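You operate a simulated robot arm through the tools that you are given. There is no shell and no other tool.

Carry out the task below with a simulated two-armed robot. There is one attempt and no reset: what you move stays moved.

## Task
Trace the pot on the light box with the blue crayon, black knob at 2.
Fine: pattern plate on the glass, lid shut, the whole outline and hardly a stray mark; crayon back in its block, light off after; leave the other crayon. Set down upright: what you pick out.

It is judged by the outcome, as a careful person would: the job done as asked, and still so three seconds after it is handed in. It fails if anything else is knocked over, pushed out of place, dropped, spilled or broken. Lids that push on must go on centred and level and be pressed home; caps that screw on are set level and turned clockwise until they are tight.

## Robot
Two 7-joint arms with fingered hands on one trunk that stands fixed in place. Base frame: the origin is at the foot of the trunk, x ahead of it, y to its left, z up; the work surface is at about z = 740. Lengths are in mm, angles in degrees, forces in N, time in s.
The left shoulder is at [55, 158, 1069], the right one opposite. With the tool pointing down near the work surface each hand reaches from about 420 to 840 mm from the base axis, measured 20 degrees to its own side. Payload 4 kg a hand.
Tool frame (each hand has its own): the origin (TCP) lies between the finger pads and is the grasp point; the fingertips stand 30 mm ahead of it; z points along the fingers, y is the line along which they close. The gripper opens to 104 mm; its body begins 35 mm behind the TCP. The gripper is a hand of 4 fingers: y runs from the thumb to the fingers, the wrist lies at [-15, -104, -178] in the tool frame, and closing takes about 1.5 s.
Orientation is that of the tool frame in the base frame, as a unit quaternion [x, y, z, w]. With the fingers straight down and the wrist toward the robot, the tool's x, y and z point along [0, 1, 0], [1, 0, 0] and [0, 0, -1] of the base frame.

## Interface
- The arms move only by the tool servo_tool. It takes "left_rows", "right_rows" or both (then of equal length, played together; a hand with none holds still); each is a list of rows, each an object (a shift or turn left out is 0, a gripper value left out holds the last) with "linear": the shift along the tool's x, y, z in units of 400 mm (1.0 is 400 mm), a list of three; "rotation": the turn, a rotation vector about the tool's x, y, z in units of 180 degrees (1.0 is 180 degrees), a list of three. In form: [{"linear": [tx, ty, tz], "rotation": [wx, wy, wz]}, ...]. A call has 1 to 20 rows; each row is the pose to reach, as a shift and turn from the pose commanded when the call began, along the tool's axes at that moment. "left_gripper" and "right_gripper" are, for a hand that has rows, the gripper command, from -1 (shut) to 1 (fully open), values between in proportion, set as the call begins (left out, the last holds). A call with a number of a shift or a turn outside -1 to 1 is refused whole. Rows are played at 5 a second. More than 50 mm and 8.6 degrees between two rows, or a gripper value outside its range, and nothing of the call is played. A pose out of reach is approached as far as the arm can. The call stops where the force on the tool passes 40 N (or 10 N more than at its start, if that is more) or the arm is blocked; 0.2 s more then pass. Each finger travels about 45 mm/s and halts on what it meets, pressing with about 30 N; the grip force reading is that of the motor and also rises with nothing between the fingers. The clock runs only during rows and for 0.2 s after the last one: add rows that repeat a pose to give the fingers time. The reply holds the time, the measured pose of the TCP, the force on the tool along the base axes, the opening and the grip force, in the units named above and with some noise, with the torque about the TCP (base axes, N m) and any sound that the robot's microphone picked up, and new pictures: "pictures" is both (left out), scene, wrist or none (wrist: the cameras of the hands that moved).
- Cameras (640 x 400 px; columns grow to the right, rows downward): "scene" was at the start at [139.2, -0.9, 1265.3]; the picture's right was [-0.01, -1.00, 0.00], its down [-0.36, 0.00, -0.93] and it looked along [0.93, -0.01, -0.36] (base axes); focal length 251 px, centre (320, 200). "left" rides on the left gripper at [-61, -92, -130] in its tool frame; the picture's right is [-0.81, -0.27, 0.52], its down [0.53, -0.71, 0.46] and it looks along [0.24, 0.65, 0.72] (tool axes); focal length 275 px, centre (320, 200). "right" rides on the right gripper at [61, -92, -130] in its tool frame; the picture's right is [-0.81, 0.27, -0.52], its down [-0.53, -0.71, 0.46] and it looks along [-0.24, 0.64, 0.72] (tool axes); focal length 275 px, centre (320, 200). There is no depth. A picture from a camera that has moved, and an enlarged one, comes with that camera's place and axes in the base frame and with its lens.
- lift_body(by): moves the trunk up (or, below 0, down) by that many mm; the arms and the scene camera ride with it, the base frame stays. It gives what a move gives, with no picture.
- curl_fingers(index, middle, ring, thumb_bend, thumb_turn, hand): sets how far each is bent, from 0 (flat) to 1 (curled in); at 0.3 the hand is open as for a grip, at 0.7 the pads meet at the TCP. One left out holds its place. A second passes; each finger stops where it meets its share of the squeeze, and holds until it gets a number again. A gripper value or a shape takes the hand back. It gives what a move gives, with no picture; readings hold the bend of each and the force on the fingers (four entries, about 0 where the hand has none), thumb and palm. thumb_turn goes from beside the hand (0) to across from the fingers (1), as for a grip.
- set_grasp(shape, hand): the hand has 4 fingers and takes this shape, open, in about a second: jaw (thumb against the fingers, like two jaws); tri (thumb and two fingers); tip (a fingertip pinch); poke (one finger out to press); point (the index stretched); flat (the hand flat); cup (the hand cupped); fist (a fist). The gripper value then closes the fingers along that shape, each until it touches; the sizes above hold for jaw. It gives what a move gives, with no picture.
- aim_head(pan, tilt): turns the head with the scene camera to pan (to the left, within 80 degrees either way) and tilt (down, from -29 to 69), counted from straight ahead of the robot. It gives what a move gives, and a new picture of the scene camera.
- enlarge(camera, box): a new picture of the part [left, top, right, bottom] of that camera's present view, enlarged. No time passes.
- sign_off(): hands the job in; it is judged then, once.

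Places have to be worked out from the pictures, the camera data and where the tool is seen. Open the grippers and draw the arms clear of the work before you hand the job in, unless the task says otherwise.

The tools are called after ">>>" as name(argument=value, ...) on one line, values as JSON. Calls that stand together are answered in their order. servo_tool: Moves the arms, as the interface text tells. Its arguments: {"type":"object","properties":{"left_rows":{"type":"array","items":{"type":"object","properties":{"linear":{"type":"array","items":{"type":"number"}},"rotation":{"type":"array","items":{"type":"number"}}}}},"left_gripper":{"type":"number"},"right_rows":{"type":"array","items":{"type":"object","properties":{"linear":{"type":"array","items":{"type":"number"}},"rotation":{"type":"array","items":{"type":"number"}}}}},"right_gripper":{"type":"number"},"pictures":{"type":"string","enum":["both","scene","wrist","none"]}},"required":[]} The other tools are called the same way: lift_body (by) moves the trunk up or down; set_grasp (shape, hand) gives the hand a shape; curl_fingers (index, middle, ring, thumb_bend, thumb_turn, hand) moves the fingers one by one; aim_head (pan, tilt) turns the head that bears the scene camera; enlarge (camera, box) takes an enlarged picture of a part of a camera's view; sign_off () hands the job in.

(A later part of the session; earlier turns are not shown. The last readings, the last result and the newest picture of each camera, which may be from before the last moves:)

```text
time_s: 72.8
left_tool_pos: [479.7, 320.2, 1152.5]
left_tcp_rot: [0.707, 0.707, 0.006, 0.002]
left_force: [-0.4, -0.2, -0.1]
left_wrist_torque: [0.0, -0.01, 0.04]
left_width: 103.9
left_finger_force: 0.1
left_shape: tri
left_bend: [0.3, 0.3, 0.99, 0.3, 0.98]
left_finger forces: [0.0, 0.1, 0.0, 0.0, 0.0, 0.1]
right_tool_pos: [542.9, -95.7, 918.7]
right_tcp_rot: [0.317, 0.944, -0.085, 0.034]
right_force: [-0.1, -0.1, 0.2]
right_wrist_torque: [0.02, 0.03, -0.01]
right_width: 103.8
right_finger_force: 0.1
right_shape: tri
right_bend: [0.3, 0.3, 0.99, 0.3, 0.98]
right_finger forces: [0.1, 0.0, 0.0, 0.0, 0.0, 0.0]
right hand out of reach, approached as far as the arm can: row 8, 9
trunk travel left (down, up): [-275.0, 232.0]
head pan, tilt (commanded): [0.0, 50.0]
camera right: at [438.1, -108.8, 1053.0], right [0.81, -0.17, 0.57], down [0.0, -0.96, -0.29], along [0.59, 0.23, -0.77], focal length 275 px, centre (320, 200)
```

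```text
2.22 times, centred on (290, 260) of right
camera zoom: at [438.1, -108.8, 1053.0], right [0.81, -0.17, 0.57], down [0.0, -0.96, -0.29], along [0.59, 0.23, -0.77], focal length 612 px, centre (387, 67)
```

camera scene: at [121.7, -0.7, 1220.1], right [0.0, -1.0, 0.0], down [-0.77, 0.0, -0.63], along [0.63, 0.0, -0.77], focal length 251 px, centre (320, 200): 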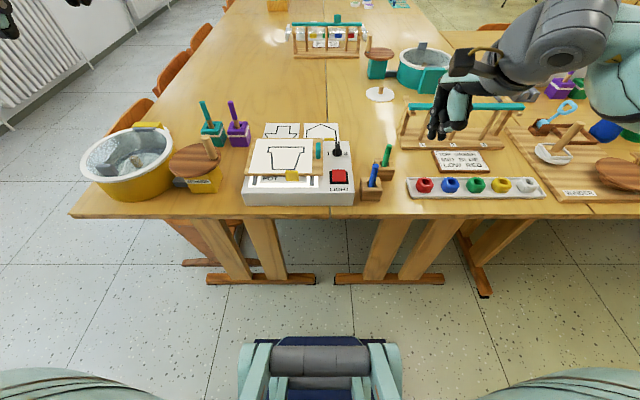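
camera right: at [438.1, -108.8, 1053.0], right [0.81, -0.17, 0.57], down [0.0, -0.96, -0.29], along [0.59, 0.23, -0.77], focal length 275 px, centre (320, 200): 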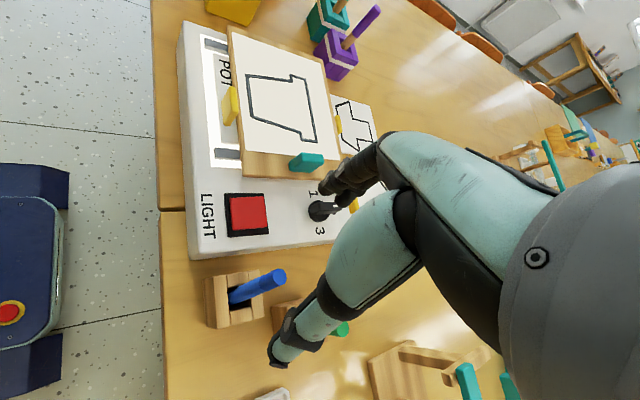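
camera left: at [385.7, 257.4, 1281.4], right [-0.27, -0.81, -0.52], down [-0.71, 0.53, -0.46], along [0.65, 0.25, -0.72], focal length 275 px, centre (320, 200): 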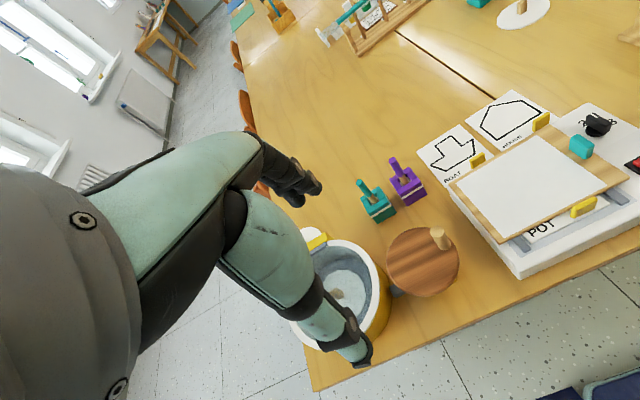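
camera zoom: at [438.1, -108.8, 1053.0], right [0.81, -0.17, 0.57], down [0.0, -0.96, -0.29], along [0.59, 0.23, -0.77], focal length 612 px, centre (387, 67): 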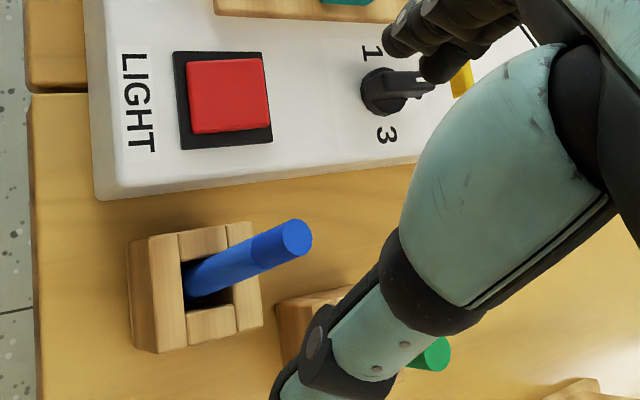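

From this view the crayon axis is: top ≈ [547.5, -112, 835], leaning ~0.18 in both x and y. I turn the hand back to its previous yaw.

>>> servo_tool(right_rows=[{"linear": [0, 0, 0], "rotation": [0, 0, 0.042]}, {"linear": [0, 0, 0], "rotation": [0, 0, 0.084]}, {"linear": [0, 0, 0], "rotation": [0, 0, 0.126]}, {"linear": [0, 0, 0], "rotation": [0, 0, 0.168]}, {"linear": [0, 0, 0], "rotation": [0, 0, 0.21]}, {"linear": [0, 0, 0], "rotation": [0, 0, 0.252]}, {"linear": [0, 0, 0], "rotation": [0, 0, 0.294]}, {"linear": [0, 0, 0], "rotation": [0, 0, 0.333]}, {"linear": [0, 0, 0], "rotation": [0, 0, 0.333]}], pictures="none")

```text
time_s: 74.8
left_tool_pos: [480.1, 319.2, 1151.1]
left_tcp_rot: [0.708, 0.706, 0.007, 0.002]
left_force: [1.2, -0.9, -0.4]
left_wrist_torque: [0.0, -0.01, 0.0]
left_width: 103.7
left_finger_force: 0.0
left_shape: tri
left_bend: [0.3, 0.3, 0.99, 0.3, 0.98]
left_finger forces: [0.0, 0.0, 0.0, 0.1, 0.0, 0.0]
right_tool_pos: [543.3, -95.8, 918.9]
right_tcp_rot: [0.747, 0.659, -0.055, 0.073]
right_force: [-0.1, 0.2, 0.0]
right_wrist_torque: [0.04, 0.0, -0.02]
right_width: 103.9
right_finger_force: 0.2
right_shape: tri
right_bend: [0.3, 0.3, 0.99, 0.3, 0.98]
right_finger forces: [0.0, 0.0, 0.1, 0.0, 0.0, 0.0]
trunk travel left (down, up): [-275.0, 232.0]
head pan, tilt (commanded): [0.0, 50.0]
```

Yaw overshot by 7°, which I correct while descending partway along the tilted axis to check the straddle.

>>> servo_tool(right_rows=[{"linear": [0, 0, 0], "rotation": [0, 0, -0.04]}, {"linear": [0, 0, 0.06], "rotation": [0, 0, -0.04]}, {"linear": [0, 0, 0.13], "rotation": [0, 0, -0.04]}, {"linear": [0, 0, 0.13], "rotation": [0, 0, -0.04]}], pictures="none")

>>> enlarge(camera="right", box=[200, 150, 400, 350])

>>> enlarge(camera="scene", box=[340, 110, 420, 210])

```text
time_s: 75.8
left_tool_pos: [478.9, 320.0, 1151.9]
left_tcp_rot: [0.707, 0.707, 0.006, 0.001]
left_force: [-0.4, 0.9, 0.0]
left_wrist_torque: [-0.01, 0.03, 0.01]
left_width: 103.7
left_finger_force: 0.0
left_shape: tri
left_bend: [0.3, 0.3, 0.99, 0.3, 0.98]
left_finger forces: [0.0, 0.1, 0.1, 0.0, 0.0, 0.0]
right_tool_pos: [545.3, -103.4, 868.0]
right_tcp_rot: [0.703, 0.705, -0.061, 0.07]
right_force: [0.1, 0.4, -0.2]
right_wrist_torque: [0.02, 0.02, -0.04]
right_width: 103.6
right_finger_force: 0.1
right_shape: tri
right_bend: [0.3, 0.3, 0.99, 0.3, 0.98]
right_finger forces: [0.0, 0.0, 0.1, 0.1, 0.1, 0.1]
trunk travel left (down, up): [-275.0, 232.0]
head pan, tilt (commanded): [0.0, 50.0]
```

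```text
2.00 times, centred on (300, 250) of right
camera zoom: at [452.7, -21.0, 985.4], right [0.27, -0.7, 0.66], down [-0.71, -0.61, -0.36], along [0.65, -0.37, -0.66], focal length 551 px, centre (360, 100)
```

zoom: 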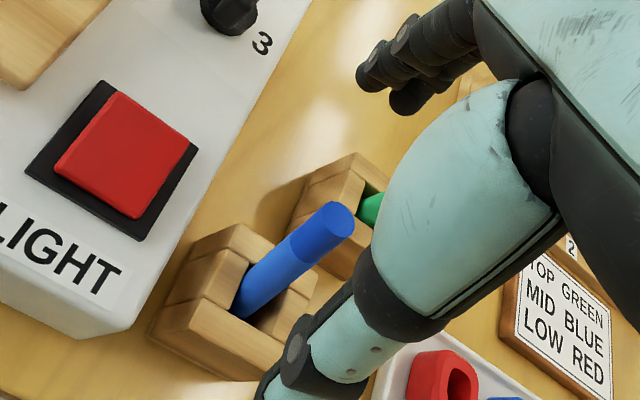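

```text
4.00 times, centred on (380, 160) of scene
camera zoom: at [122.1, 0.0, 1220.1], right [0.0, -1.0, 0.0], down [-0.77, 0.0, -0.63], along [0.63, 0.0, -0.77], focal length 1005 px, centre (80, 360)
```

zoom: 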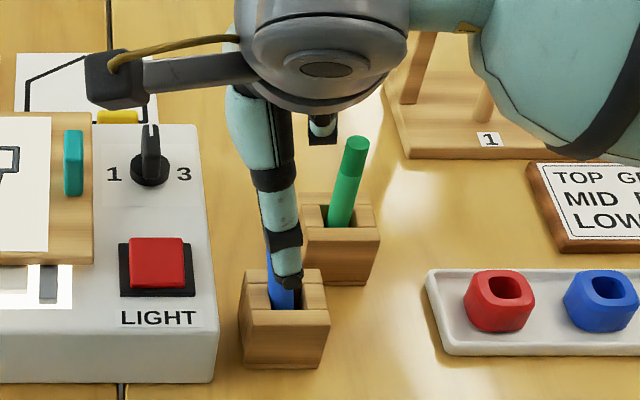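

The crayon's top is right on the axis; lower down it sits ~8 mm nearer the thumb, so I shift 4 mm back while descending the remaining 39 mm, then close.

>>> servo_tool(right_rows=[{"linear": [0, -0.009, 0.02]}, {"linear": [0, -0.009, 0.06]}, {"linear": [0, -0.009, 0.098]}, {"linear": [0, -0.009, 0.098]}], pictures="none")

>>> enlarge(camera="right", box=[200, 150, 400, 350])

```text
time_s: 76.8
left_tool_pos: [479.3, 320.0, 1151.0]
left_tcp_rot: [0.708, 0.707, 0.007, 0.002]
left_force: [0.5, -0.1, 0.4]
left_wrist_torque: [0.0, 0.0, -0.02]
left_width: 103.7
left_finger_force: 0.1
left_shape: tri
left_bend: [0.3, 0.3, 0.99, 0.3, 0.98]
left_finger forces: [0.0, 0.1, 0.0, 0.0, 0.1, 0.0]
right_tool_pos: [541.1, -112.4, 830.1]
right_tcp_rot: [0.704, 0.705, -0.061, 0.068]
right_force: [0.3, 0.2, -0.2]
right_wrist_torque: [-0.03, 0.0, 0.01]
right_width: 103.6
right_finger_force: 0.0
right_shape: tri
right_bend: [0.3, 0.3, 0.99, 0.3, 0.98]
right_finger forces: [0.0, 0.1, 0.0, 0.0, 0.1, 0.1]
trunk travel left (down, up): [-275.0, 232.0]
head pan, tilt (commanded): [0.0, 50.0]
```

```text
2.00 times, centred on (300, 250) of right
camera zoom: at [447.6, -30.2, 946.5], right [0.27, -0.7, 0.66], down [-0.71, -0.61, -0.36], along [0.65, -0.37, -0.66], focal length 551 px, centre (360, 100)
```

zoom: 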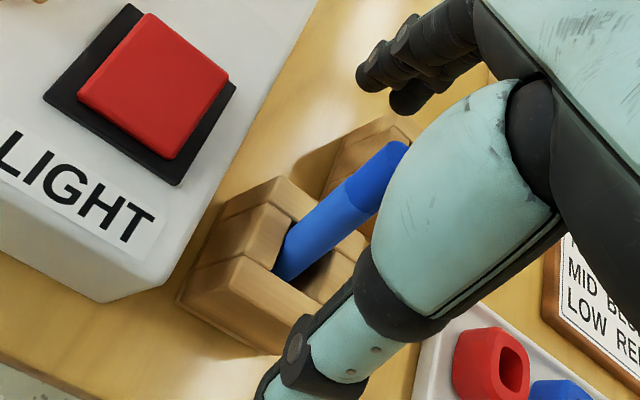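

Positioned well. I close the three fingers on the crayon.

>>> servo_tool(right_rows=[{"linear": [0, 0, 0]}, {"linear": [0, 0, 0]}, {"linear": [0, 0, 0]}, {"linear": [0, 0, 0]}, {"linear": [0, 0, 0]}, {"linear": [0, 0, 0]}, {"linear": [0, 0, 0]}, {"linear": [0, 0, 0]}, {"linear": [0, 0, 0]}], right_gripper=-1, pictures="none")

>>> enlarge(camera="right", box=[200, 150, 400, 350])

>>> enlarge(camera="scene", box=[340, 110, 420, 210])

```text
time_s: 78.8
left_tool_pos: [478.7, 319.2, 1152.3]
left_tcp_rot: [0.707, 0.707, 0.007, 0.002]
left_force: [0.0, 0.2, 0.2]
left_wrist_torque: [0.0, 0.01, -0.01]
left_width: 103.8
left_finger_force: 0.1
left_shape: tri
left_bend: [0.3, 0.3, 0.99, 0.3, 0.98]
left_finger forces: [0.1, 0.0, 0.1, 0.1, 0.0, 0.1]
right_tool_pos: [540.3, -112.8, 829.2]
right_tcp_rot: [0.703, 0.705, -0.06, 0.069]
right_force: [-4.7, -0.7, 0.1]
right_wrist_torque: [-0.01, 0.11, -0.02]
right_width: 3.6
right_finger_force: 30.3
right_shape: tri
right_bend: [0.7, 0.7, 1.0, 0.74, 1.0]
right_finger forces: [14.1, 10.8, 0.1, 0.1, 27.8, 0.1]
trunk travel left (down, up): [-275.0, 232.0]
head pan, tilt (commanded): [0.0, 50.0]
```

```text
2.00 times, centred on (300, 250) of right
camera zoom: at [447.3, -30.3, 946.7], right [0.27, -0.7, 0.66], down [-0.71, -0.61, -0.36], along [0.65, -0.37, -0.66], focal length 551 px, centre (360, 100)
```

zoom: 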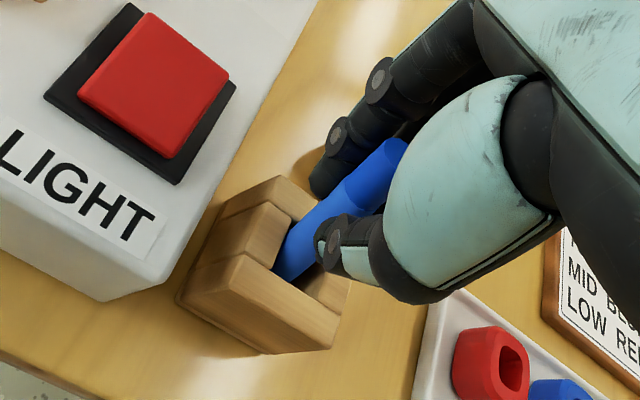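

```text
4.00 times, centred on (380, 160) of scene
camera zoom: at [121.9, -0.2, 1220.1], right [0.0, -1.0, 0.0], down [-0.77, 0.0, -0.63], along [0.63, 0.0, -0.77], focal length 1005 px, centre (80, 360)
```

zoom: 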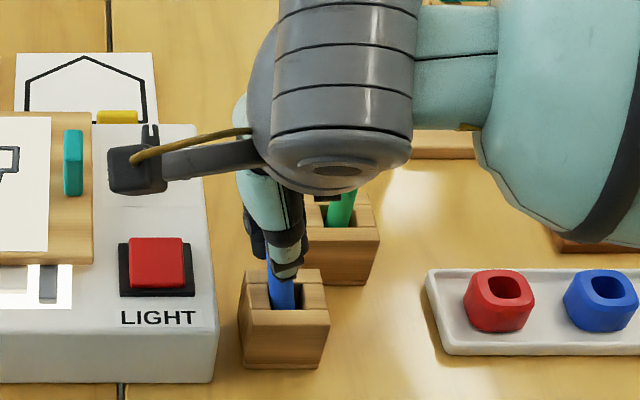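

Good tripod hold: index 14, middle 11, thumb 28 N. I pull the crayon up along its axis.

>>> servo_tool(right_rows=[{"linear": [0, 0, -0.02]}, {"linear": [0, 0, -0.05]}, {"linear": [0, 0, -0.09]}, {"linear": [0, 0, -0.14]}, {"linear": [0, 0, -0.2]}, {"linear": [0, 0, -0.2]}], pictures="none")

>>> enlarge(camera="right", box=[200, 150, 400, 350])

>>> enlarge(camera="scene", box=[330, 80, 430, 200])

```text
time_s: 80.2
left_tool_pos: [478.7, 319.3, 1151.1]
left_tcp_rot: [0.707, 0.707, 0.006, 0.002]
left_force: [0.2, -0.1, 0.4]
left_wrist_torque: [-0.03, 0.01, -0.01]
left_width: 103.7
left_finger_force: 0.0
left_shape: tri
left_bend: [0.3, 0.3, 0.99, 0.3, 0.98]
left_finger forces: [0.0, 0.0, 0.0, 0.0, 0.0, 0.0]
right_tool_pos: [540.9, -96.3, 909.4]
right_tcp_rot: [0.703, 0.705, -0.061, 0.068]
right_force: [-0.1, -0.1, -0.6]
right_wrist_torque: [0.0, -0.01, 0.0]
right_width: 3.4
right_finger_force: 29.5
right_shape: tri
right_bend: [0.7, 0.7, 1.0, 0.74, 1.0]
right_finger forces: [15.7, 12.0, 0.1, 0.0, 26.0, 0.0]
trunk travel left (down, up): [-275.0, 232.0]
head pan, tilt (commanded): [0.0, 50.0]
```

```text
2.00 times, centred on (300, 250) of right
camera zoom: at [447.6, -14.6, 1026.2], right [0.27, -0.7, 0.66], down [-0.71, -0.61, -0.36], along [0.65, -0.37, -0.66], focal length 551 px, centre (360, 100)
```

zoom: 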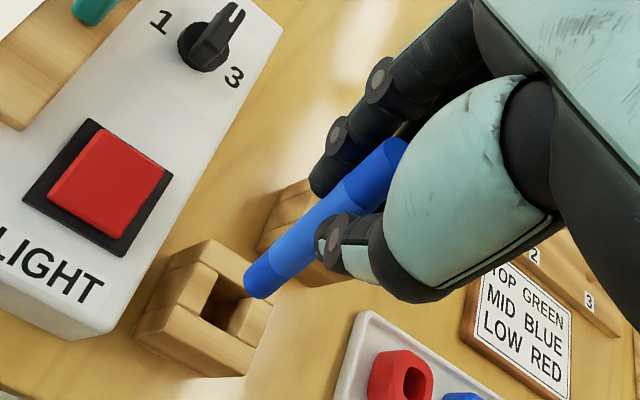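

```text
3.33 times, centred on (380, 140) of scene
camera zoom: at [122.6, -0.3, 1220.0], right [0.0, -1.0, 0.0], down [-0.77, 0.0, -0.63], along [0.63, 0.0, -0.77], focal length 837 px, centre (120, 400)
```

zoom: 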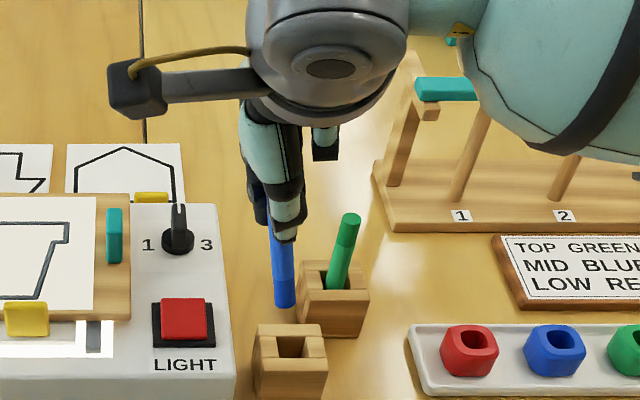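

The crayon is free and held firmly. I turn the hand upright again, lift, and carry it over the middle of the paper, well above it, to measure where its tip is.

>>> servo_tool(right_rows=[{"linear": [-0.0137, 0, -0.0737], "rotation": [0, 0.03, 0]}, {"linear": [-0.0137, 0, -0.0737], "rotation": [0, 0.0583, 0]}, {"linear": [0.0976, 0.0369, -0.0943], "rotation": [0, 0.0583, 0]}, {"linear": [0.2087, 0.0738, -0.115], "rotation": [0, 0.0583, 0]}, {"linear": [0.32, 0.1106, -0.1355], "rotation": [0, 0.0583, 0]}, {"linear": [0.431, 0.1475, -0.156], "rotation": [0, 0.0583, 0]}, {"linear": [0.431, 0.1475, -0.156], "rotation": [0, 0.0583, 0]}], pictures="both")

>>> enlarge(camera="right", box=[180, 130, 420, 350])

>>> enlarge(camera="scene", box=[230, 80, 340, 200])

```text
time_s: 81.8
left_tool_pos: [479.3, 317.9, 1151.6]
left_tcp_rot: [0.707, 0.707, 0.007, 0.002]
left_force: [0.3, 0.0, -0.6]
left_wrist_torque: [0.02, -0.05, 0.03]
left_width: 103.9
left_finger_force: 0.1
left_shape: tri
left_bend: [0.3, 0.3, 0.99, 0.3, 0.98]
left_finger forces: [0.0, 0.0, 0.1, 0.1, 0.0, 0.0]
right_tool_pos: [600.1, 83.4, 937.0]
right_tcp_rot: [0.707, 0.707, 0.004, 0.005]
right_force: [-0.6, 0.0, -0.2]
right_wrist_torque: [0.03, -0.01, -0.03]
right_width: 3.4
right_finger_force: 29.9
right_shape: tri
right_bend: [0.7, 0.7, 1.0, 0.74, 1.0]
right_finger forces: [16.2, 12.4, 0.1, 0.0, 25.7, 0.1]
trunk travel left (down, up): [-275.0, 232.0]
head pan, tilt (commanded): [0.0, 50.0]
camera scene: at [122.2, -1.4, 1220.0], right [0.0, -1.0, 0.0], down [-0.77, 0.0, -0.63], along [0.63, 0.0, -0.77], focal length 251 px, centre (320, 200)
camera right: at [506.8, 142.7, 1067.2], right [0.27, -0.81, 0.52], down [-0.71, -0.53, -0.46], along [0.65, -0.24, -0.72], focal length 275 px, centre (320, 200)
```

scene: 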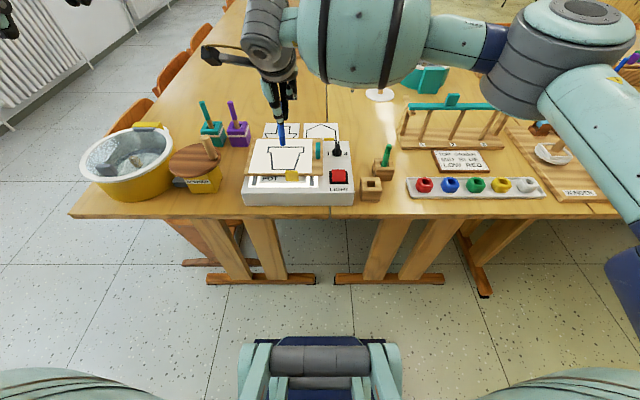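
right: 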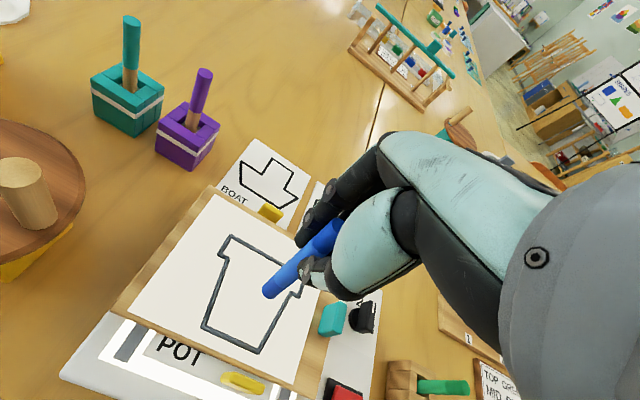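

```text
1.82 times, centred on (300, 240) of right
camera zoom: at [506.8, 142.7, 1067.2], right [0.27, -0.81, 0.52], down [-0.71, -0.53, -0.46], along [0.65, -0.24, -0.72], focal length 500 px, centre (356, 127)
```

zoom: 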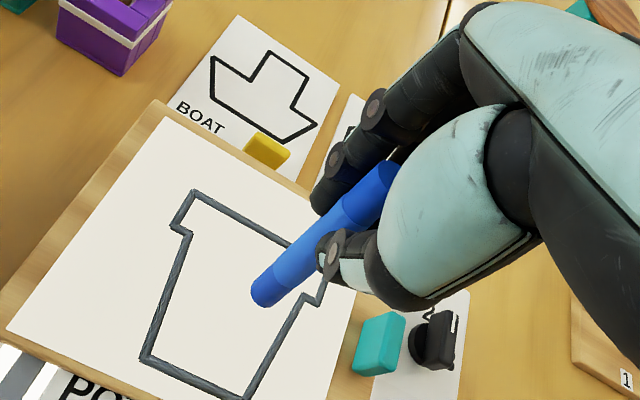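

```text
3.33 times, centred on (285, 140) of scene
camera zoom: at [122.2, -1.4, 1220.0], right [0.0, -1.0, 0.0], down [-0.77, 0.0, -0.63], along [0.63, 0.0, -0.77], focal length 837 px, centre (437, 400)
```

zoom: 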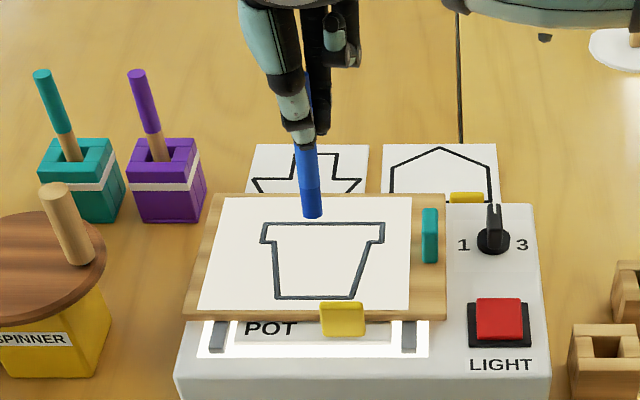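

The tip is at about [584.7, 84.2, 858], i.e. the crayon leans 15° (top forward) in the hand. I tilt the hand 15° so that the crayon stands vertical.

>>> servo_tool(right_rows=[{"linear": [0, 0, 0], "rotation": [-0.028, 0, 0]}, {"linear": [0, 0, 0], "rotation": [-0.056, 0, 0]}, {"linear": [0, 0, 0], "rotation": [-0.0833, 0, 0]}, {"linear": [0, 0, 0], "rotation": [-0.0833, 0, 0]}], pictures="none")

>>> enlarge(camera="right", box=[180, 130, 420, 350])

>>> enlarge(camera="scene", box=[230, 80, 340, 200])

```text
time_s: 82.8
left_tool_pos: [479.5, 319.4, 1150.5]
left_tcp_rot: [0.707, 0.707, 0.006, 0.001]
left_force: [0.1, 0.2, -0.1]
left_wrist_torque: [-0.03, -0.01, 0.03]
left_width: 103.8
left_finger_force: 0.0
left_shape: tri
left_bend: [0.3, 0.3, 0.99, 0.3, 0.98]
left_finger forces: [0.1, 0.0, 0.0, 0.0, 0.0, 0.1]
right_tool_pos: [599.1, 85.0, 938.2]
right_tcp_rot: [0.7, 0.701, 0.097, 0.097]
right_force: [-0.4, -0.1, 0.4]
right_wrist_torque: [-0.02, -0.03, 0.04]
right_width: 3.5
right_finger_force: 30.3
right_shape: tri
right_bend: [0.7, 0.7, 1.0, 0.74, 1.0]
right_finger forces: [16.3, 12.4, 0.0, 0.1, 25.9, 0.1]
trunk travel left (down, up): [-275.0, 232.0]
head pan, tilt (commanded): [0.0, 50.0]
```

```text
1.82 times, centred on (300, 240) of right
camera zoom: at [475.5, 143.7, 1039.5], right [0.13, -0.81, 0.57], down [-0.56, -0.53, -0.63], along [0.82, -0.24, -0.52], focal length 500 px, centre (356, 127)
```

zoom: 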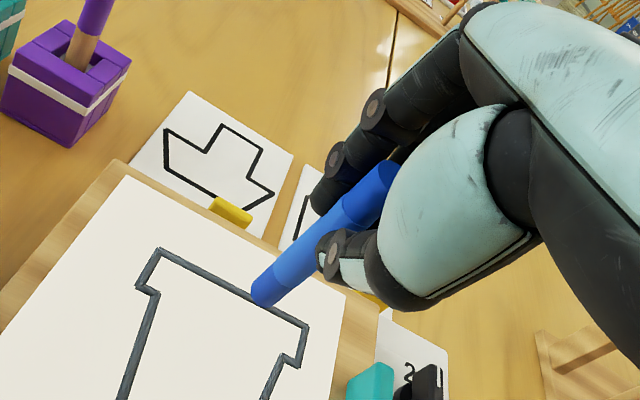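

```text
3.33 times, centred on (285, 140) of scene
camera zoom: at [122.5, -0.3, 1220.0], right [0.0, -1.0, 0.0], down [-0.77, 0.0, -0.63], along [0.63, 0.0, -0.77], focal length 837 px, centre (437, 400)
```

zoom: 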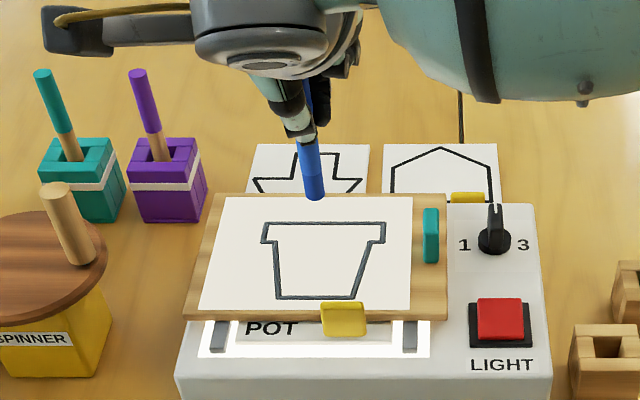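

The crayon is now vertical with its tip about [6.5, 1, -80] from the TCP. I hover the tip ~15 mm above the outline's top-left corner (≈[637, 131]) to calibrate against the picture.

>>> servo_tool(right_rows=[{"linear": [0.04, 0.018, 0.04]}, {"linear": [0.08, 0.036, 0.08]}, {"linear": [0.112, 0.0496, 0.1133]}, {"linear": [0.112, 0.0496, 0.1133]}], pictures="none")

>>> enlarge(camera="scene", box=[250, 120, 320, 180])

>>> enlarge(camera="right", box=[200, 180, 340, 320])

```text
time_s: 83.8
left_tool_pos: [478.4, 319.5, 1151.5]
left_tcp_rot: [0.707, 0.707, 0.007, 0.001]
left_force: [0.6, 0.2, 0.3]
left_wrist_torque: [-0.03, -0.03, 0.01]
left_width: 103.5
left_finger_force: 0.1
left_shape: tri
left_bend: [0.3, 0.3, 0.99, 0.3, 0.98]
left_finger forces: [0.0, 0.0, 0.0, 0.0, 0.0, 0.1]
right_tool_pos: [630.0, 129.6, 899.1]
right_tcp_rot: [0.699, 0.702, 0.097, 0.096]
right_force: [0.4, -0.3, -0.9]
right_wrist_torque: [0.01, -0.02, -0.01]
right_width: 3.4
right_finger_force: 29.9
right_shape: tri
right_bend: [0.7, 0.7, 1.0, 0.74, 1.0]
right_finger forces: [16.4, 12.6, 0.1, 0.0, 25.7, 0.0]
trunk travel left (down, up): [-275.0, 232.0]
head pan, tilt (commanded): [0.0, 50.0]
```

```text
6.67 times, centred on (285, 150) of scene
camera zoom: at [122.4, -0.4, 1220.0], right [0.0, -1.0, 0.0], down [-0.77, 0.0, -0.63], along [0.63, 0.0, -0.77], focal length 1675 px, centre (553, 533)
```

zoom: 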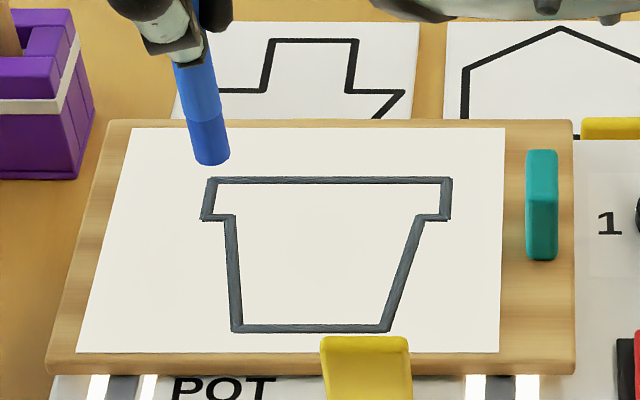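

```text
2.86 times, centred on (270, 250) of right
camera zoom: at [508.0, 188.4, 1000.4], right [0.13, -0.81, 0.57], down [-0.56, -0.53, -0.63], along [0.82, -0.24, -0.52], focal length 786 px, centre (463, 57)
```

zoom: 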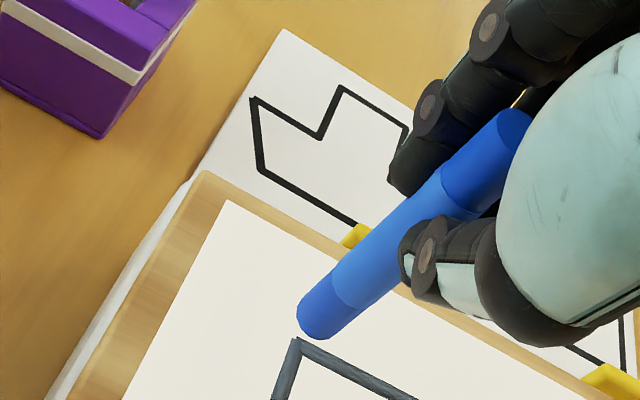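

I zoom in further on the tip to judge its shape and offset from the corner.

>>> enlarge(camera="right", box=[225, 225, 295, 295])

>>> enlarge(camera="scene", box=[255, 130, 285, 160])

```text
5.71 times, centred on (260, 260) of right
camera zoom: at [508.0, 188.4, 1000.4], right [0.13, -0.81, 0.57], down [-0.56, -0.53, -0.63], along [0.82, -0.24, -0.52], focal length 1573 px, centre (663, -143)
```

zoom: 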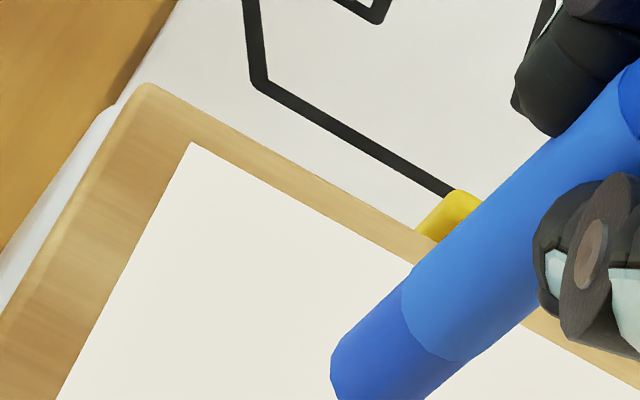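

```text
13.33 times, centred on (270, 145) of scene
camera zoom: at [122.4, -0.4, 1220.0], right [0.0, -1.0, 0.0], down [-0.77, 0.0, -0.63], along [0.63, 0.0, -0.77], focal length 3350 px, centre (987, 933)
```

zoom: 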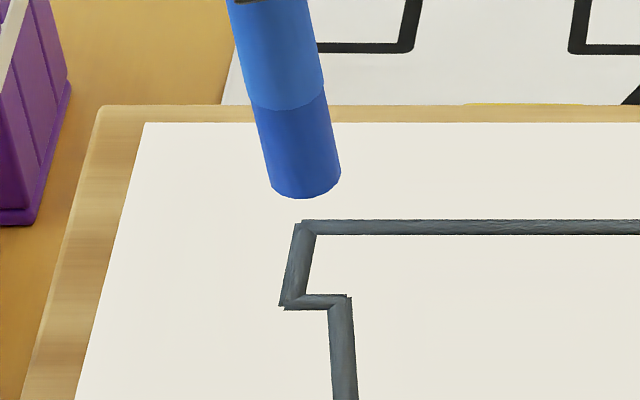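

I take high zooms of the outline to measure every corner precisely.

>>> enlarge(camera="scene", box=[260, 145, 300, 185])

>>> enlarge(camera="scene", box=[278, 145, 318, 185])

```text
10.00 times, centred on (280, 165) of scene
camera zoom: at [122.4, -0.4, 1220.0], right [0.0, -1.0, 0.0], down [-0.77, 0.0, -0.63], along [0.63, 0.0, -0.77], focal length 2512 px, centre (720, 550)
```

zoom: 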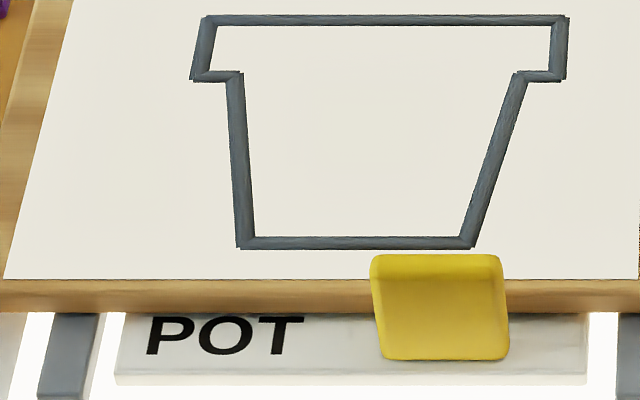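

```text
10.00 times, centred on (298, 165) of scene
camera zoom: at [122.4, -0.4, 1220.0], right [0.0, -1.0, 0.0], down [-0.77, 0.0, -0.63], along [0.63, 0.0, -0.77], focal length 2512 px, centre (540, 550)
```

zoom: 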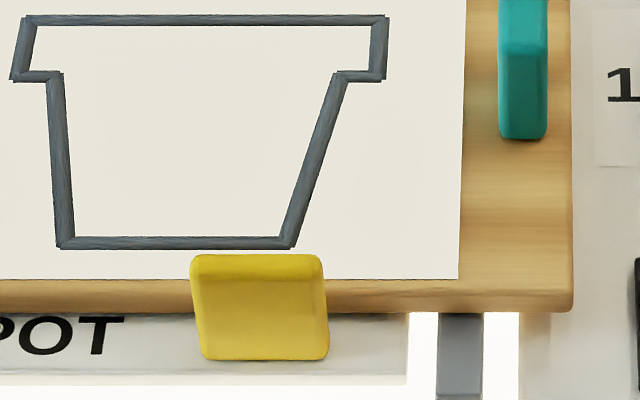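

All eight corners are measured. I shift the tip (-1.4, +1.5) mm and lower it 7 mm, to a few mm above the top-left corner, and check again.

>>> servo_tool(right_rows=[{"linear": [0.00375, -0.0081, 0.0159]}, {"linear": [0.00375, -0.0081, 0.0159]}, {"linear": [0.00375, -0.0081, 0.0159]}], pictures="none")

>>> enlarge(camera="scene", box=[255, 130, 285, 160])

>>> enlarge(camera="right", box=[215, 235, 285, 305])

```text
time_s: 84.7
left_tool_pos: [479.0, 319.7, 1152.5]
left_tcp_rot: [0.707, 0.707, 0.006, 0.003]
left_force: [0.7, 0.5, 0.2]
left_wrist_torque: [0.04, 0.03, 0.01]
left_width: 103.7
left_finger_force: 0.1
left_shape: tri
left_bend: [0.3, 0.3, 0.99, 0.3, 0.98]
left_finger forces: [0.0, 0.0, 0.0, 0.0, 0.0, 0.0]
right_tool_pos: [629.2, 131.7, 892.1]
right_tcp_rot: [0.699, 0.702, 0.097, 0.096]
right_force: [0.5, 0.2, -0.9]
right_wrist_torque: [0.0, 0.0, -0.02]
right_width: 3.3
right_finger_force: 29.8
right_shape: tri
right_bend: [0.7, 0.7, 1.0, 0.74, 1.0]
right_finger forces: [16.5, 12.7, 0.0, 0.0, 25.7, 0.1]
trunk travel left (down, up): [-275.0, 232.0]
head pan, tilt (commanded): [0.0, 50.0]
```

```text
13.33 times, centred on (270, 145) of scene
camera zoom: at [122.5, 0.0, 1220.0], right [0.0, -1.0, 0.0], down [-0.77, 0.0, -0.63], along [0.63, 0.0, -0.77], focal length 3350 px, centre (987, 933)
```

zoom: 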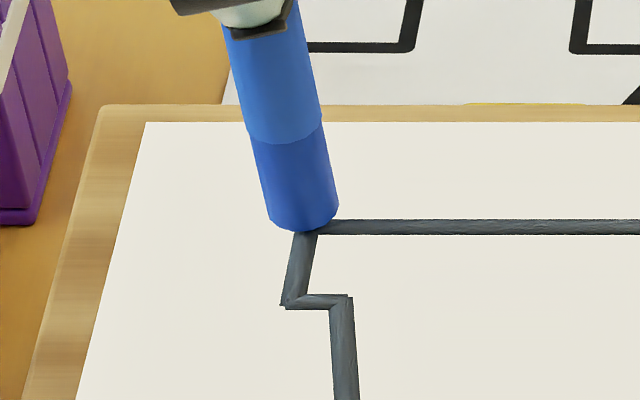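

```text
5.71 times, centred on (250, 270) of right
camera zoom: at [506.3, 189.8, 994.1], right [0.13, -0.81, 0.57], down [-0.56, -0.53, -0.63], along [0.82, -0.24, -0.52], focal length 1573 px, centre (720, -200)
```

zoom: 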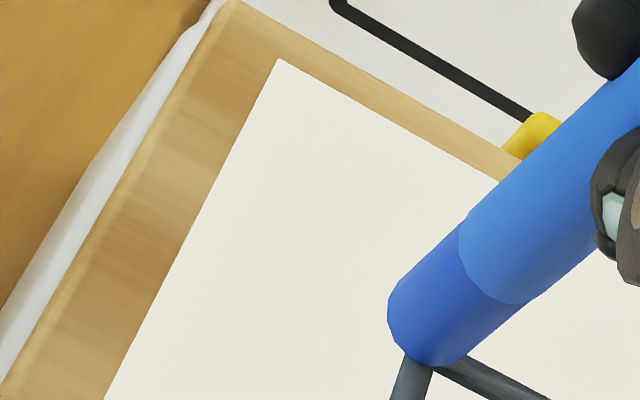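

The tip sits right above the corner, about 3.5 mm up. I lower gently to touch the paper there.

>>> servo_tool(right_rows=[{"linear": [0, -0.0017, 0.006]}, {"linear": [0, -0.0024, 0.0084]}, {"linear": [0, -0.0024, 0.0084]}], pictures="none")

>>> enlarge(camera="scene", box=[255, 130, 285, 160])

```text
time_s: 85.5
left_tool_pos: [479.6, 319.8, 1151.2]
left_tcp_rot: [0.707, 0.707, 0.007, 0.002]
left_force: [0.0, 0.3, -0.6]
left_wrist_torque: [0.03, 0.0, -0.02]
left_width: 103.7
left_finger_force: 0.0
left_shape: tri
left_bend: [0.3, 0.3, 0.99, 0.3, 0.98]
left_finger forces: [0.0, 0.0, 0.0, 0.1, 0.0, 0.0]
right_tool_pos: [628.6, 130.7, 889.3]
right_tcp_rot: [0.7, 0.701, 0.097, 0.096]
right_force: [-0.3, -0.3, 2.4]
right_wrist_torque: [0.0, -0.03, -0.03]
right_width: 3.4
right_finger_force: 29.9
right_shape: tri
right_bend: [0.7, 0.7, 1.0, 0.74, 1.0]
right_finger forces: [16.7, 13.0, 0.1, 0.0, 25.9, 0.1]
trunk travel left (down, up): [-275.0, 232.0]
head pan, tilt (commanded): [0.0, 50.0]
```

```text
13.33 times, centred on (270, 145) of scene
camera zoom: at [122.3, -0.1, 1220.0], right [0.0, -1.0, 0.0], down [-0.77, 0.0, -0.63], along [0.63, 0.0, -0.77], focal length 3350 px, centre (987, 933)
```

zoom: 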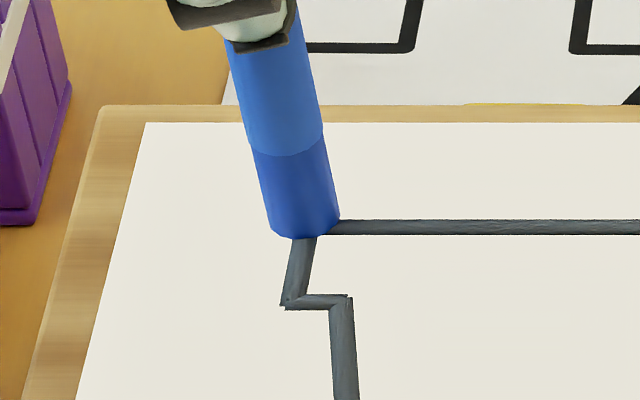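

Light contact (2.4 N). I look closely from the wrist camera to verify where the tip actually sits relative to the corner.

>>> enlarge(camera="right", box=[225, 245, 285, 305])

>>> enlarge(camera="scene", box=[262, 138, 282, 158])

```text
6.67 times, centred on (255, 275) of right
camera zoom: at [505.9, 189.8, 991.4], right [0.13, -0.81, 0.57], down [-0.56, -0.53, -0.63], along [0.82, -0.24, -0.52], focal length 1835 px, centre (753, -300)
```

zoom: 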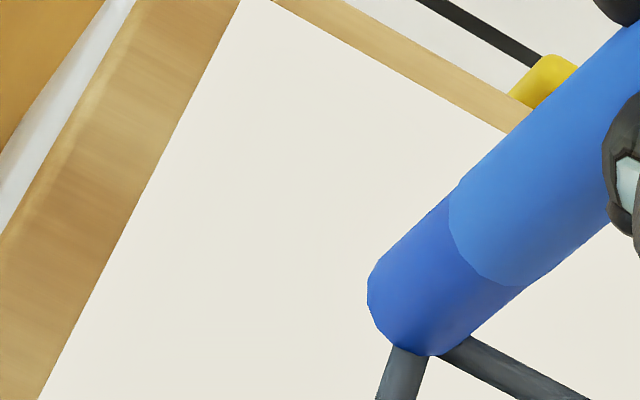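

```text
16.00 times, centred on (272, 148) of scene
camera zoom: at [122.3, -0.1, 1220.0], right [0.0, -1.0, 0.0], down [-0.77, 0.0, -0.63], along [0.63, 0.0, -0.77], focal length 4019 px, centre (1088, 1032)
```

zoom: 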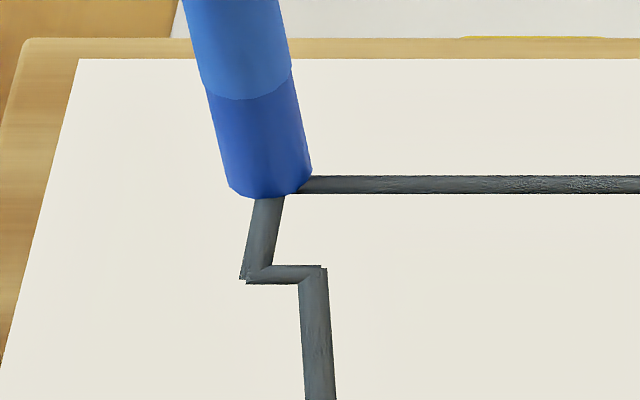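

Before drawing I lift straight up a little to see where the touch left its mark, as a calibration.

>>> servo_tool(right_rows=[{"linear": [0, 0.0102, -0.0361]}, {"linear": [0, 0.0204, -0.0722]}, {"linear": [0, 0.0204, -0.0722]}], pictures="none")

>>> enlarge(camera="scene", box=[262, 138, 282, 158])

>>> enlarge(camera="right", box=[215, 255, 285, 325])

```text
time_s: 86.2
left_tool_pos: [479.7, 319.2, 1151.5]
left_tcp_rot: [0.707, 0.707, 0.006, 0.002]
left_force: [0.9, -0.2, -0.2]
left_wrist_torque: [-0.02, 0.0, -0.01]
left_width: 103.7
left_finger_force: 0.0
left_shape: tri
left_bend: [0.3, 0.3, 0.99, 0.3, 0.98]
left_finger forces: [0.1, 0.1, 0.0, 0.1, 0.0, 0.0]
right_tool_pos: [629.3, 130.1, 919.9]
right_tcp_rot: [0.699, 0.702, 0.096, 0.096]
right_force: [0.1, 0.3, -0.5]
right_wrist_torque: [-0.02, 0.02, 0.0]
right_width: 3.5
right_finger_force: 30.2
right_shape: tri
right_bend: [0.7, 0.7, 1.0, 0.74, 1.0]
right_finger forces: [16.7, 13.0, 0.0, 0.0, 25.8, 0.0]
trunk travel left (down, up): [-275.0, 232.0]
head pan, tilt (commanded): [0.0, 50.0]
```

```text
16.00 times, centred on (272, 148) of scene
camera zoom: at [122.8, -0.1, 1220.0], right [0.0, -1.0, 0.0], down [-0.78, 0.0, -0.63], along [0.63, 0.0, -0.78], focal length 4019 px, centre (1088, 1032)
```

zoom: 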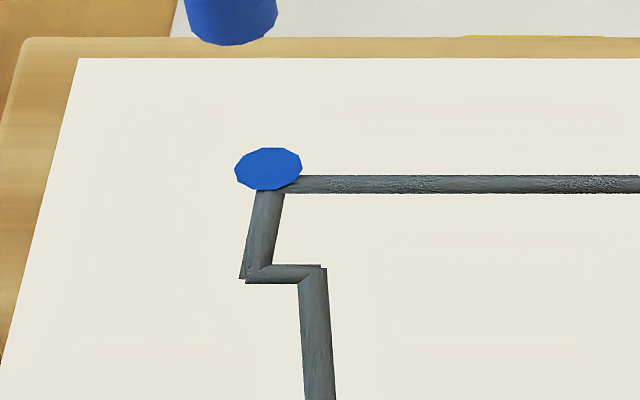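

```text
5.71 times, centred on (250, 290) of right
camera zoom: at [506.4, 190.6, 1021.9], right [0.13, -0.81, 0.57], down [-0.56, -0.53, -0.63], along [0.82, -0.24, -0.52], focal length 1573 px, centre (720, -314)
```

zoom: 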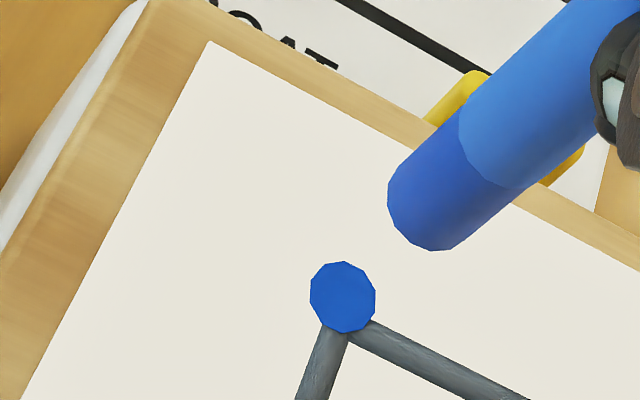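

The touch left a neat 11 mm blue dot, centred ~3.3 mm beyond the corner. I correct by (-3.3, -0.4) mm and touch down again on the corner to begin.

>>> servo_tool(right_rows=[{"linear": [-0.001, -0.015, 0.03]}, {"linear": [-0.001, -0.0255, 0.06]}, {"linear": [-0.001, -0.0284, 0.0707]}, {"linear": [-0.001, -0.0284, 0.0707]}], pictures="none")

>>> enlarge(camera="scene", box=[262, 138, 282, 158])

```text
time_s: 87.2
left_tool_pos: [479.3, 320.4, 1151.4]
left_tcp_rot: [0.707, 0.707, 0.007, 0.001]
left_force: [0.7, 0.2, 0.0]
left_wrist_torque: [0.02, 0.01, 0.02]
left_width: 103.5
left_finger_force: 0.0
left_shape: tri
left_bend: [0.3, 0.3, 0.99, 0.3, 0.98]
left_finger forces: [0.0, 0.1, 0.0, 0.0, 0.0, 0.0]
right_tool_pos: [625.0, 131.1, 889.1]
right_tcp_rot: [0.7, 0.702, 0.096, 0.096]
right_force: [0.1, -0.5, 2.7]
right_wrist_torque: [0.0, -0.03, -0.02]
right_width: 3.5
right_finger_force: 30.1
right_shape: tri
right_bend: [0.7, 0.7, 1.0, 0.74, 1.0]
right_finger forces: [17.0, 13.1, 0.1, 0.0, 26.1, 0.0]
trunk travel left (down, up): [-275.0, 232.0]
head pan, tilt (commanded): [0.0, 50.0]
```

```text
16.00 times, centred on (272, 148) of scene
camera zoom: at [122.2, -0.1, 1220.1], right [0.0, -1.0, 0.0], down [-0.77, 0.0, -0.63], along [0.63, 0.0, -0.77], focal length 4019 px, centre (1088, 1032)
```

zoom: 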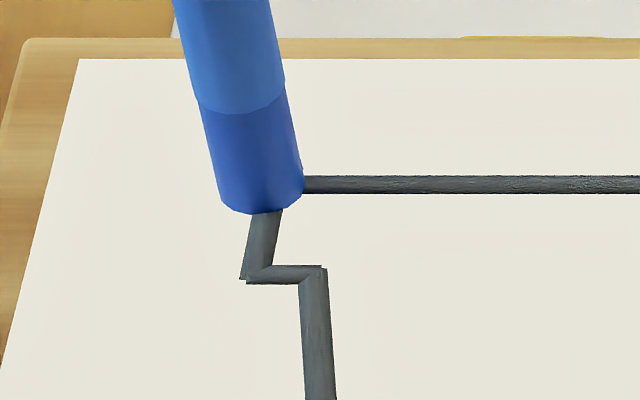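

On the paper with 2.7 N. I draw the top edge from left to right.

>>> servo_tool(right_rows=[{"linear": [-0.019, 0, 0]}, {"linear": [-0.038, 0, 0]}, {"linear": [-0.057, 0, 0]}, {"linear": [-0.076, 0, 0]}, {"linear": [-0.095, 0, 0]}, {"linear": [-0.114, 0, 0]}, {"linear": [-0.133, 0, 0]}, {"linear": [-0.152, 0, 0]}, {"linear": [-0.171, 0, 0]}, {"linear": [-0.19, 0, 0]}, {"linear": [-0.209, 0, 0]}, {"linear": [-0.2285, 0, 0]}, {"linear": [-0.2285, 0, 0]}], pictures="none")

>>> enlarge(camera="scene", box=[262, 138, 302, 178])

>>> enlarge(camera="right", box=[120, 180, 300, 340])

```text
time_s: 90.0
left_tool_pos: [479.2, 320.0, 1150.6]
left_tcp_rot: [0.707, 0.707, 0.007, 0.002]
left_force: [0.1, -0.6, 0.7]
left_wrist_torque: [0.02, 0.01, -0.01]
left_width: 103.8
left_finger_force: 0.1
left_shape: tri
left_bend: [0.3, 0.3, 0.99, 0.3, 0.98]
left_finger forces: [0.1, 0.0, 0.0, 0.0, 0.0, 0.0]
right_tool_pos: [625.3, 38.8, 887.6]
right_tcp_rot: [0.699, 0.702, 0.096, 0.096]
right_force: [-0.8, -0.6, 0.4]
right_wrist_torque: [0.04, 0.04, -0.01]
right_width: 2.9
right_finger_force: 30.5
right_shape: tri
right_bend: [0.69, 0.71, 1.0, 0.75, 1.0]
right_finger forces: [19.6, 14.0, 0.0, 0.1, 24.7, 0.1]
trunk travel left (down, up): [-275.0, 232.0]
head pan, tilt (commanded): [0.0, 50.0]
```

```text
10.00 times, centred on (282, 158) of scene
camera zoom: at [122.5, 0.1, 1220.0], right [0.0, -1.0, 0.0], down [-0.77, 0.0, -0.63], along [0.63, 0.0, -0.77], focal length 2512 px, centre (700, 620)
```

zoom: 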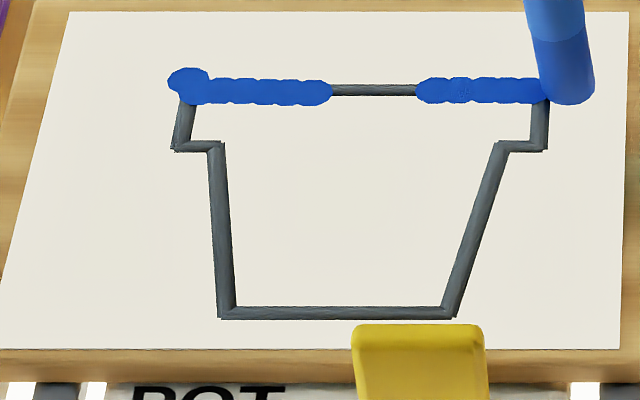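

```text
2.50 times, centred on (210, 260) of right
camera zoom: at [501.8, 97.6, 990.6], right [0.13, -0.81, 0.57], down [-0.56, -0.53, -0.63], along [0.82, -0.24, -0.52], focal length 688 px, centre (595, 50)
```

zoom: 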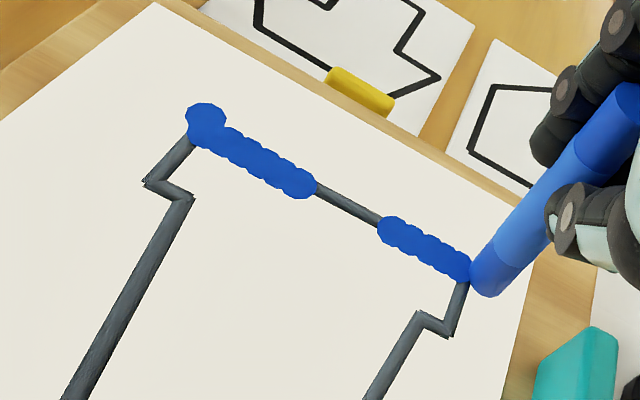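

The marks lie right on the line, but contact was lost mid-way: the crayon settled a little in the grip. I lift 15 mm to re-measure the tip before going on.

>>> servo_tool(right_rows=[{"linear": [0, 0.0051, -0.018]}, {"linear": [0, 0.0101, -0.0361]}, {"linear": [0, 0.0101, -0.0361]}], pictures="none")

>>> enlarge(camera="scene", box=[285, 120, 325, 160])

>>> enlarge(camera="right", box=[220, 180, 320, 280])

```text
time_s: 90.8
left_tool_pos: [480.1, 319.8, 1152.3]
left_tcp_rot: [0.707, 0.707, 0.007, 0.002]
left_force: [0.5, -0.5, -0.7]
left_wrist_torque: [0.02, 0.0, -0.01]
left_width: 103.9
left_finger_force: 0.0
left_shape: tri
left_bend: [0.3, 0.3, 0.99, 0.3, 0.98]
left_finger forces: [0.0, 0.0, 0.0, 0.1, 0.0, 0.0]
right_tool_pos: [624.5, 37.7, 905.0]
right_tcp_rot: [0.699, 0.702, 0.096, 0.095]
right_force: [0.3, 0.2, -0.4]
right_wrist_torque: [0.0, -0.01, 0.02]
right_width: 2.6
right_finger_force: 30.3
right_shape: tri
right_bend: [0.69, 0.71, 1.0, 0.75, 1.0]
right_finger forces: [19.5, 13.8, 0.0, 0.0, 24.5, 0.0]
trunk travel left (down, up): [-275.0, 232.0]
head pan, tilt (commanded): [0.0, 50.0]
```

```text
10.00 times, centred on (305, 140) of scene
camera zoom: at [122.6, -0.1, 1220.0], right [0.0, -1.0, 0.0], down [-0.77, 0.0, -0.63], along [0.63, 0.0, -0.77], focal length 2512 px, centre (470, 800)
```

zoom: 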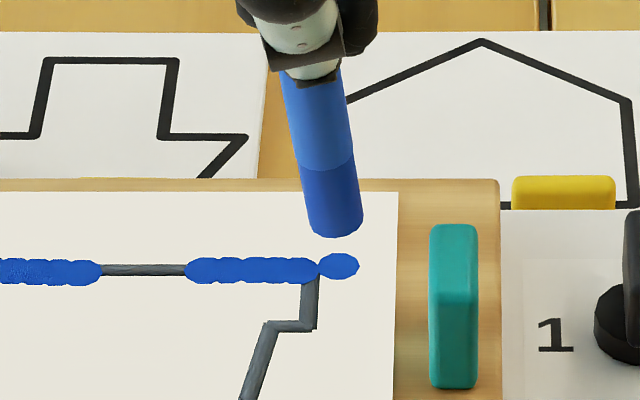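

```text
4.00 times, centred on (270, 230) of right
camera zoom: at [501.4, 97.2, 1006.2], right [0.13, -0.81, 0.57], down [-0.56, -0.53, -0.63], along [0.82, -0.24, -0.52], focal length 1101 px, centre (520, 80)
```

zoom: 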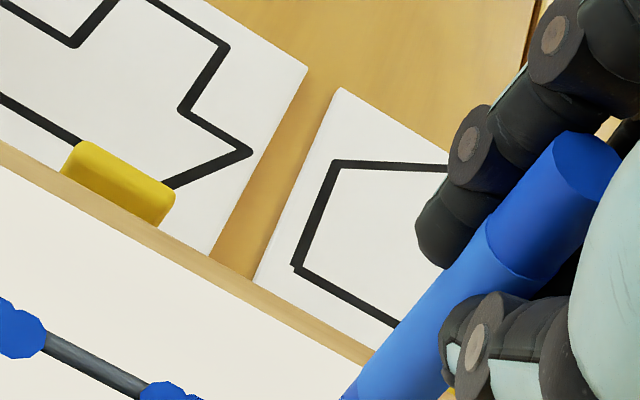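

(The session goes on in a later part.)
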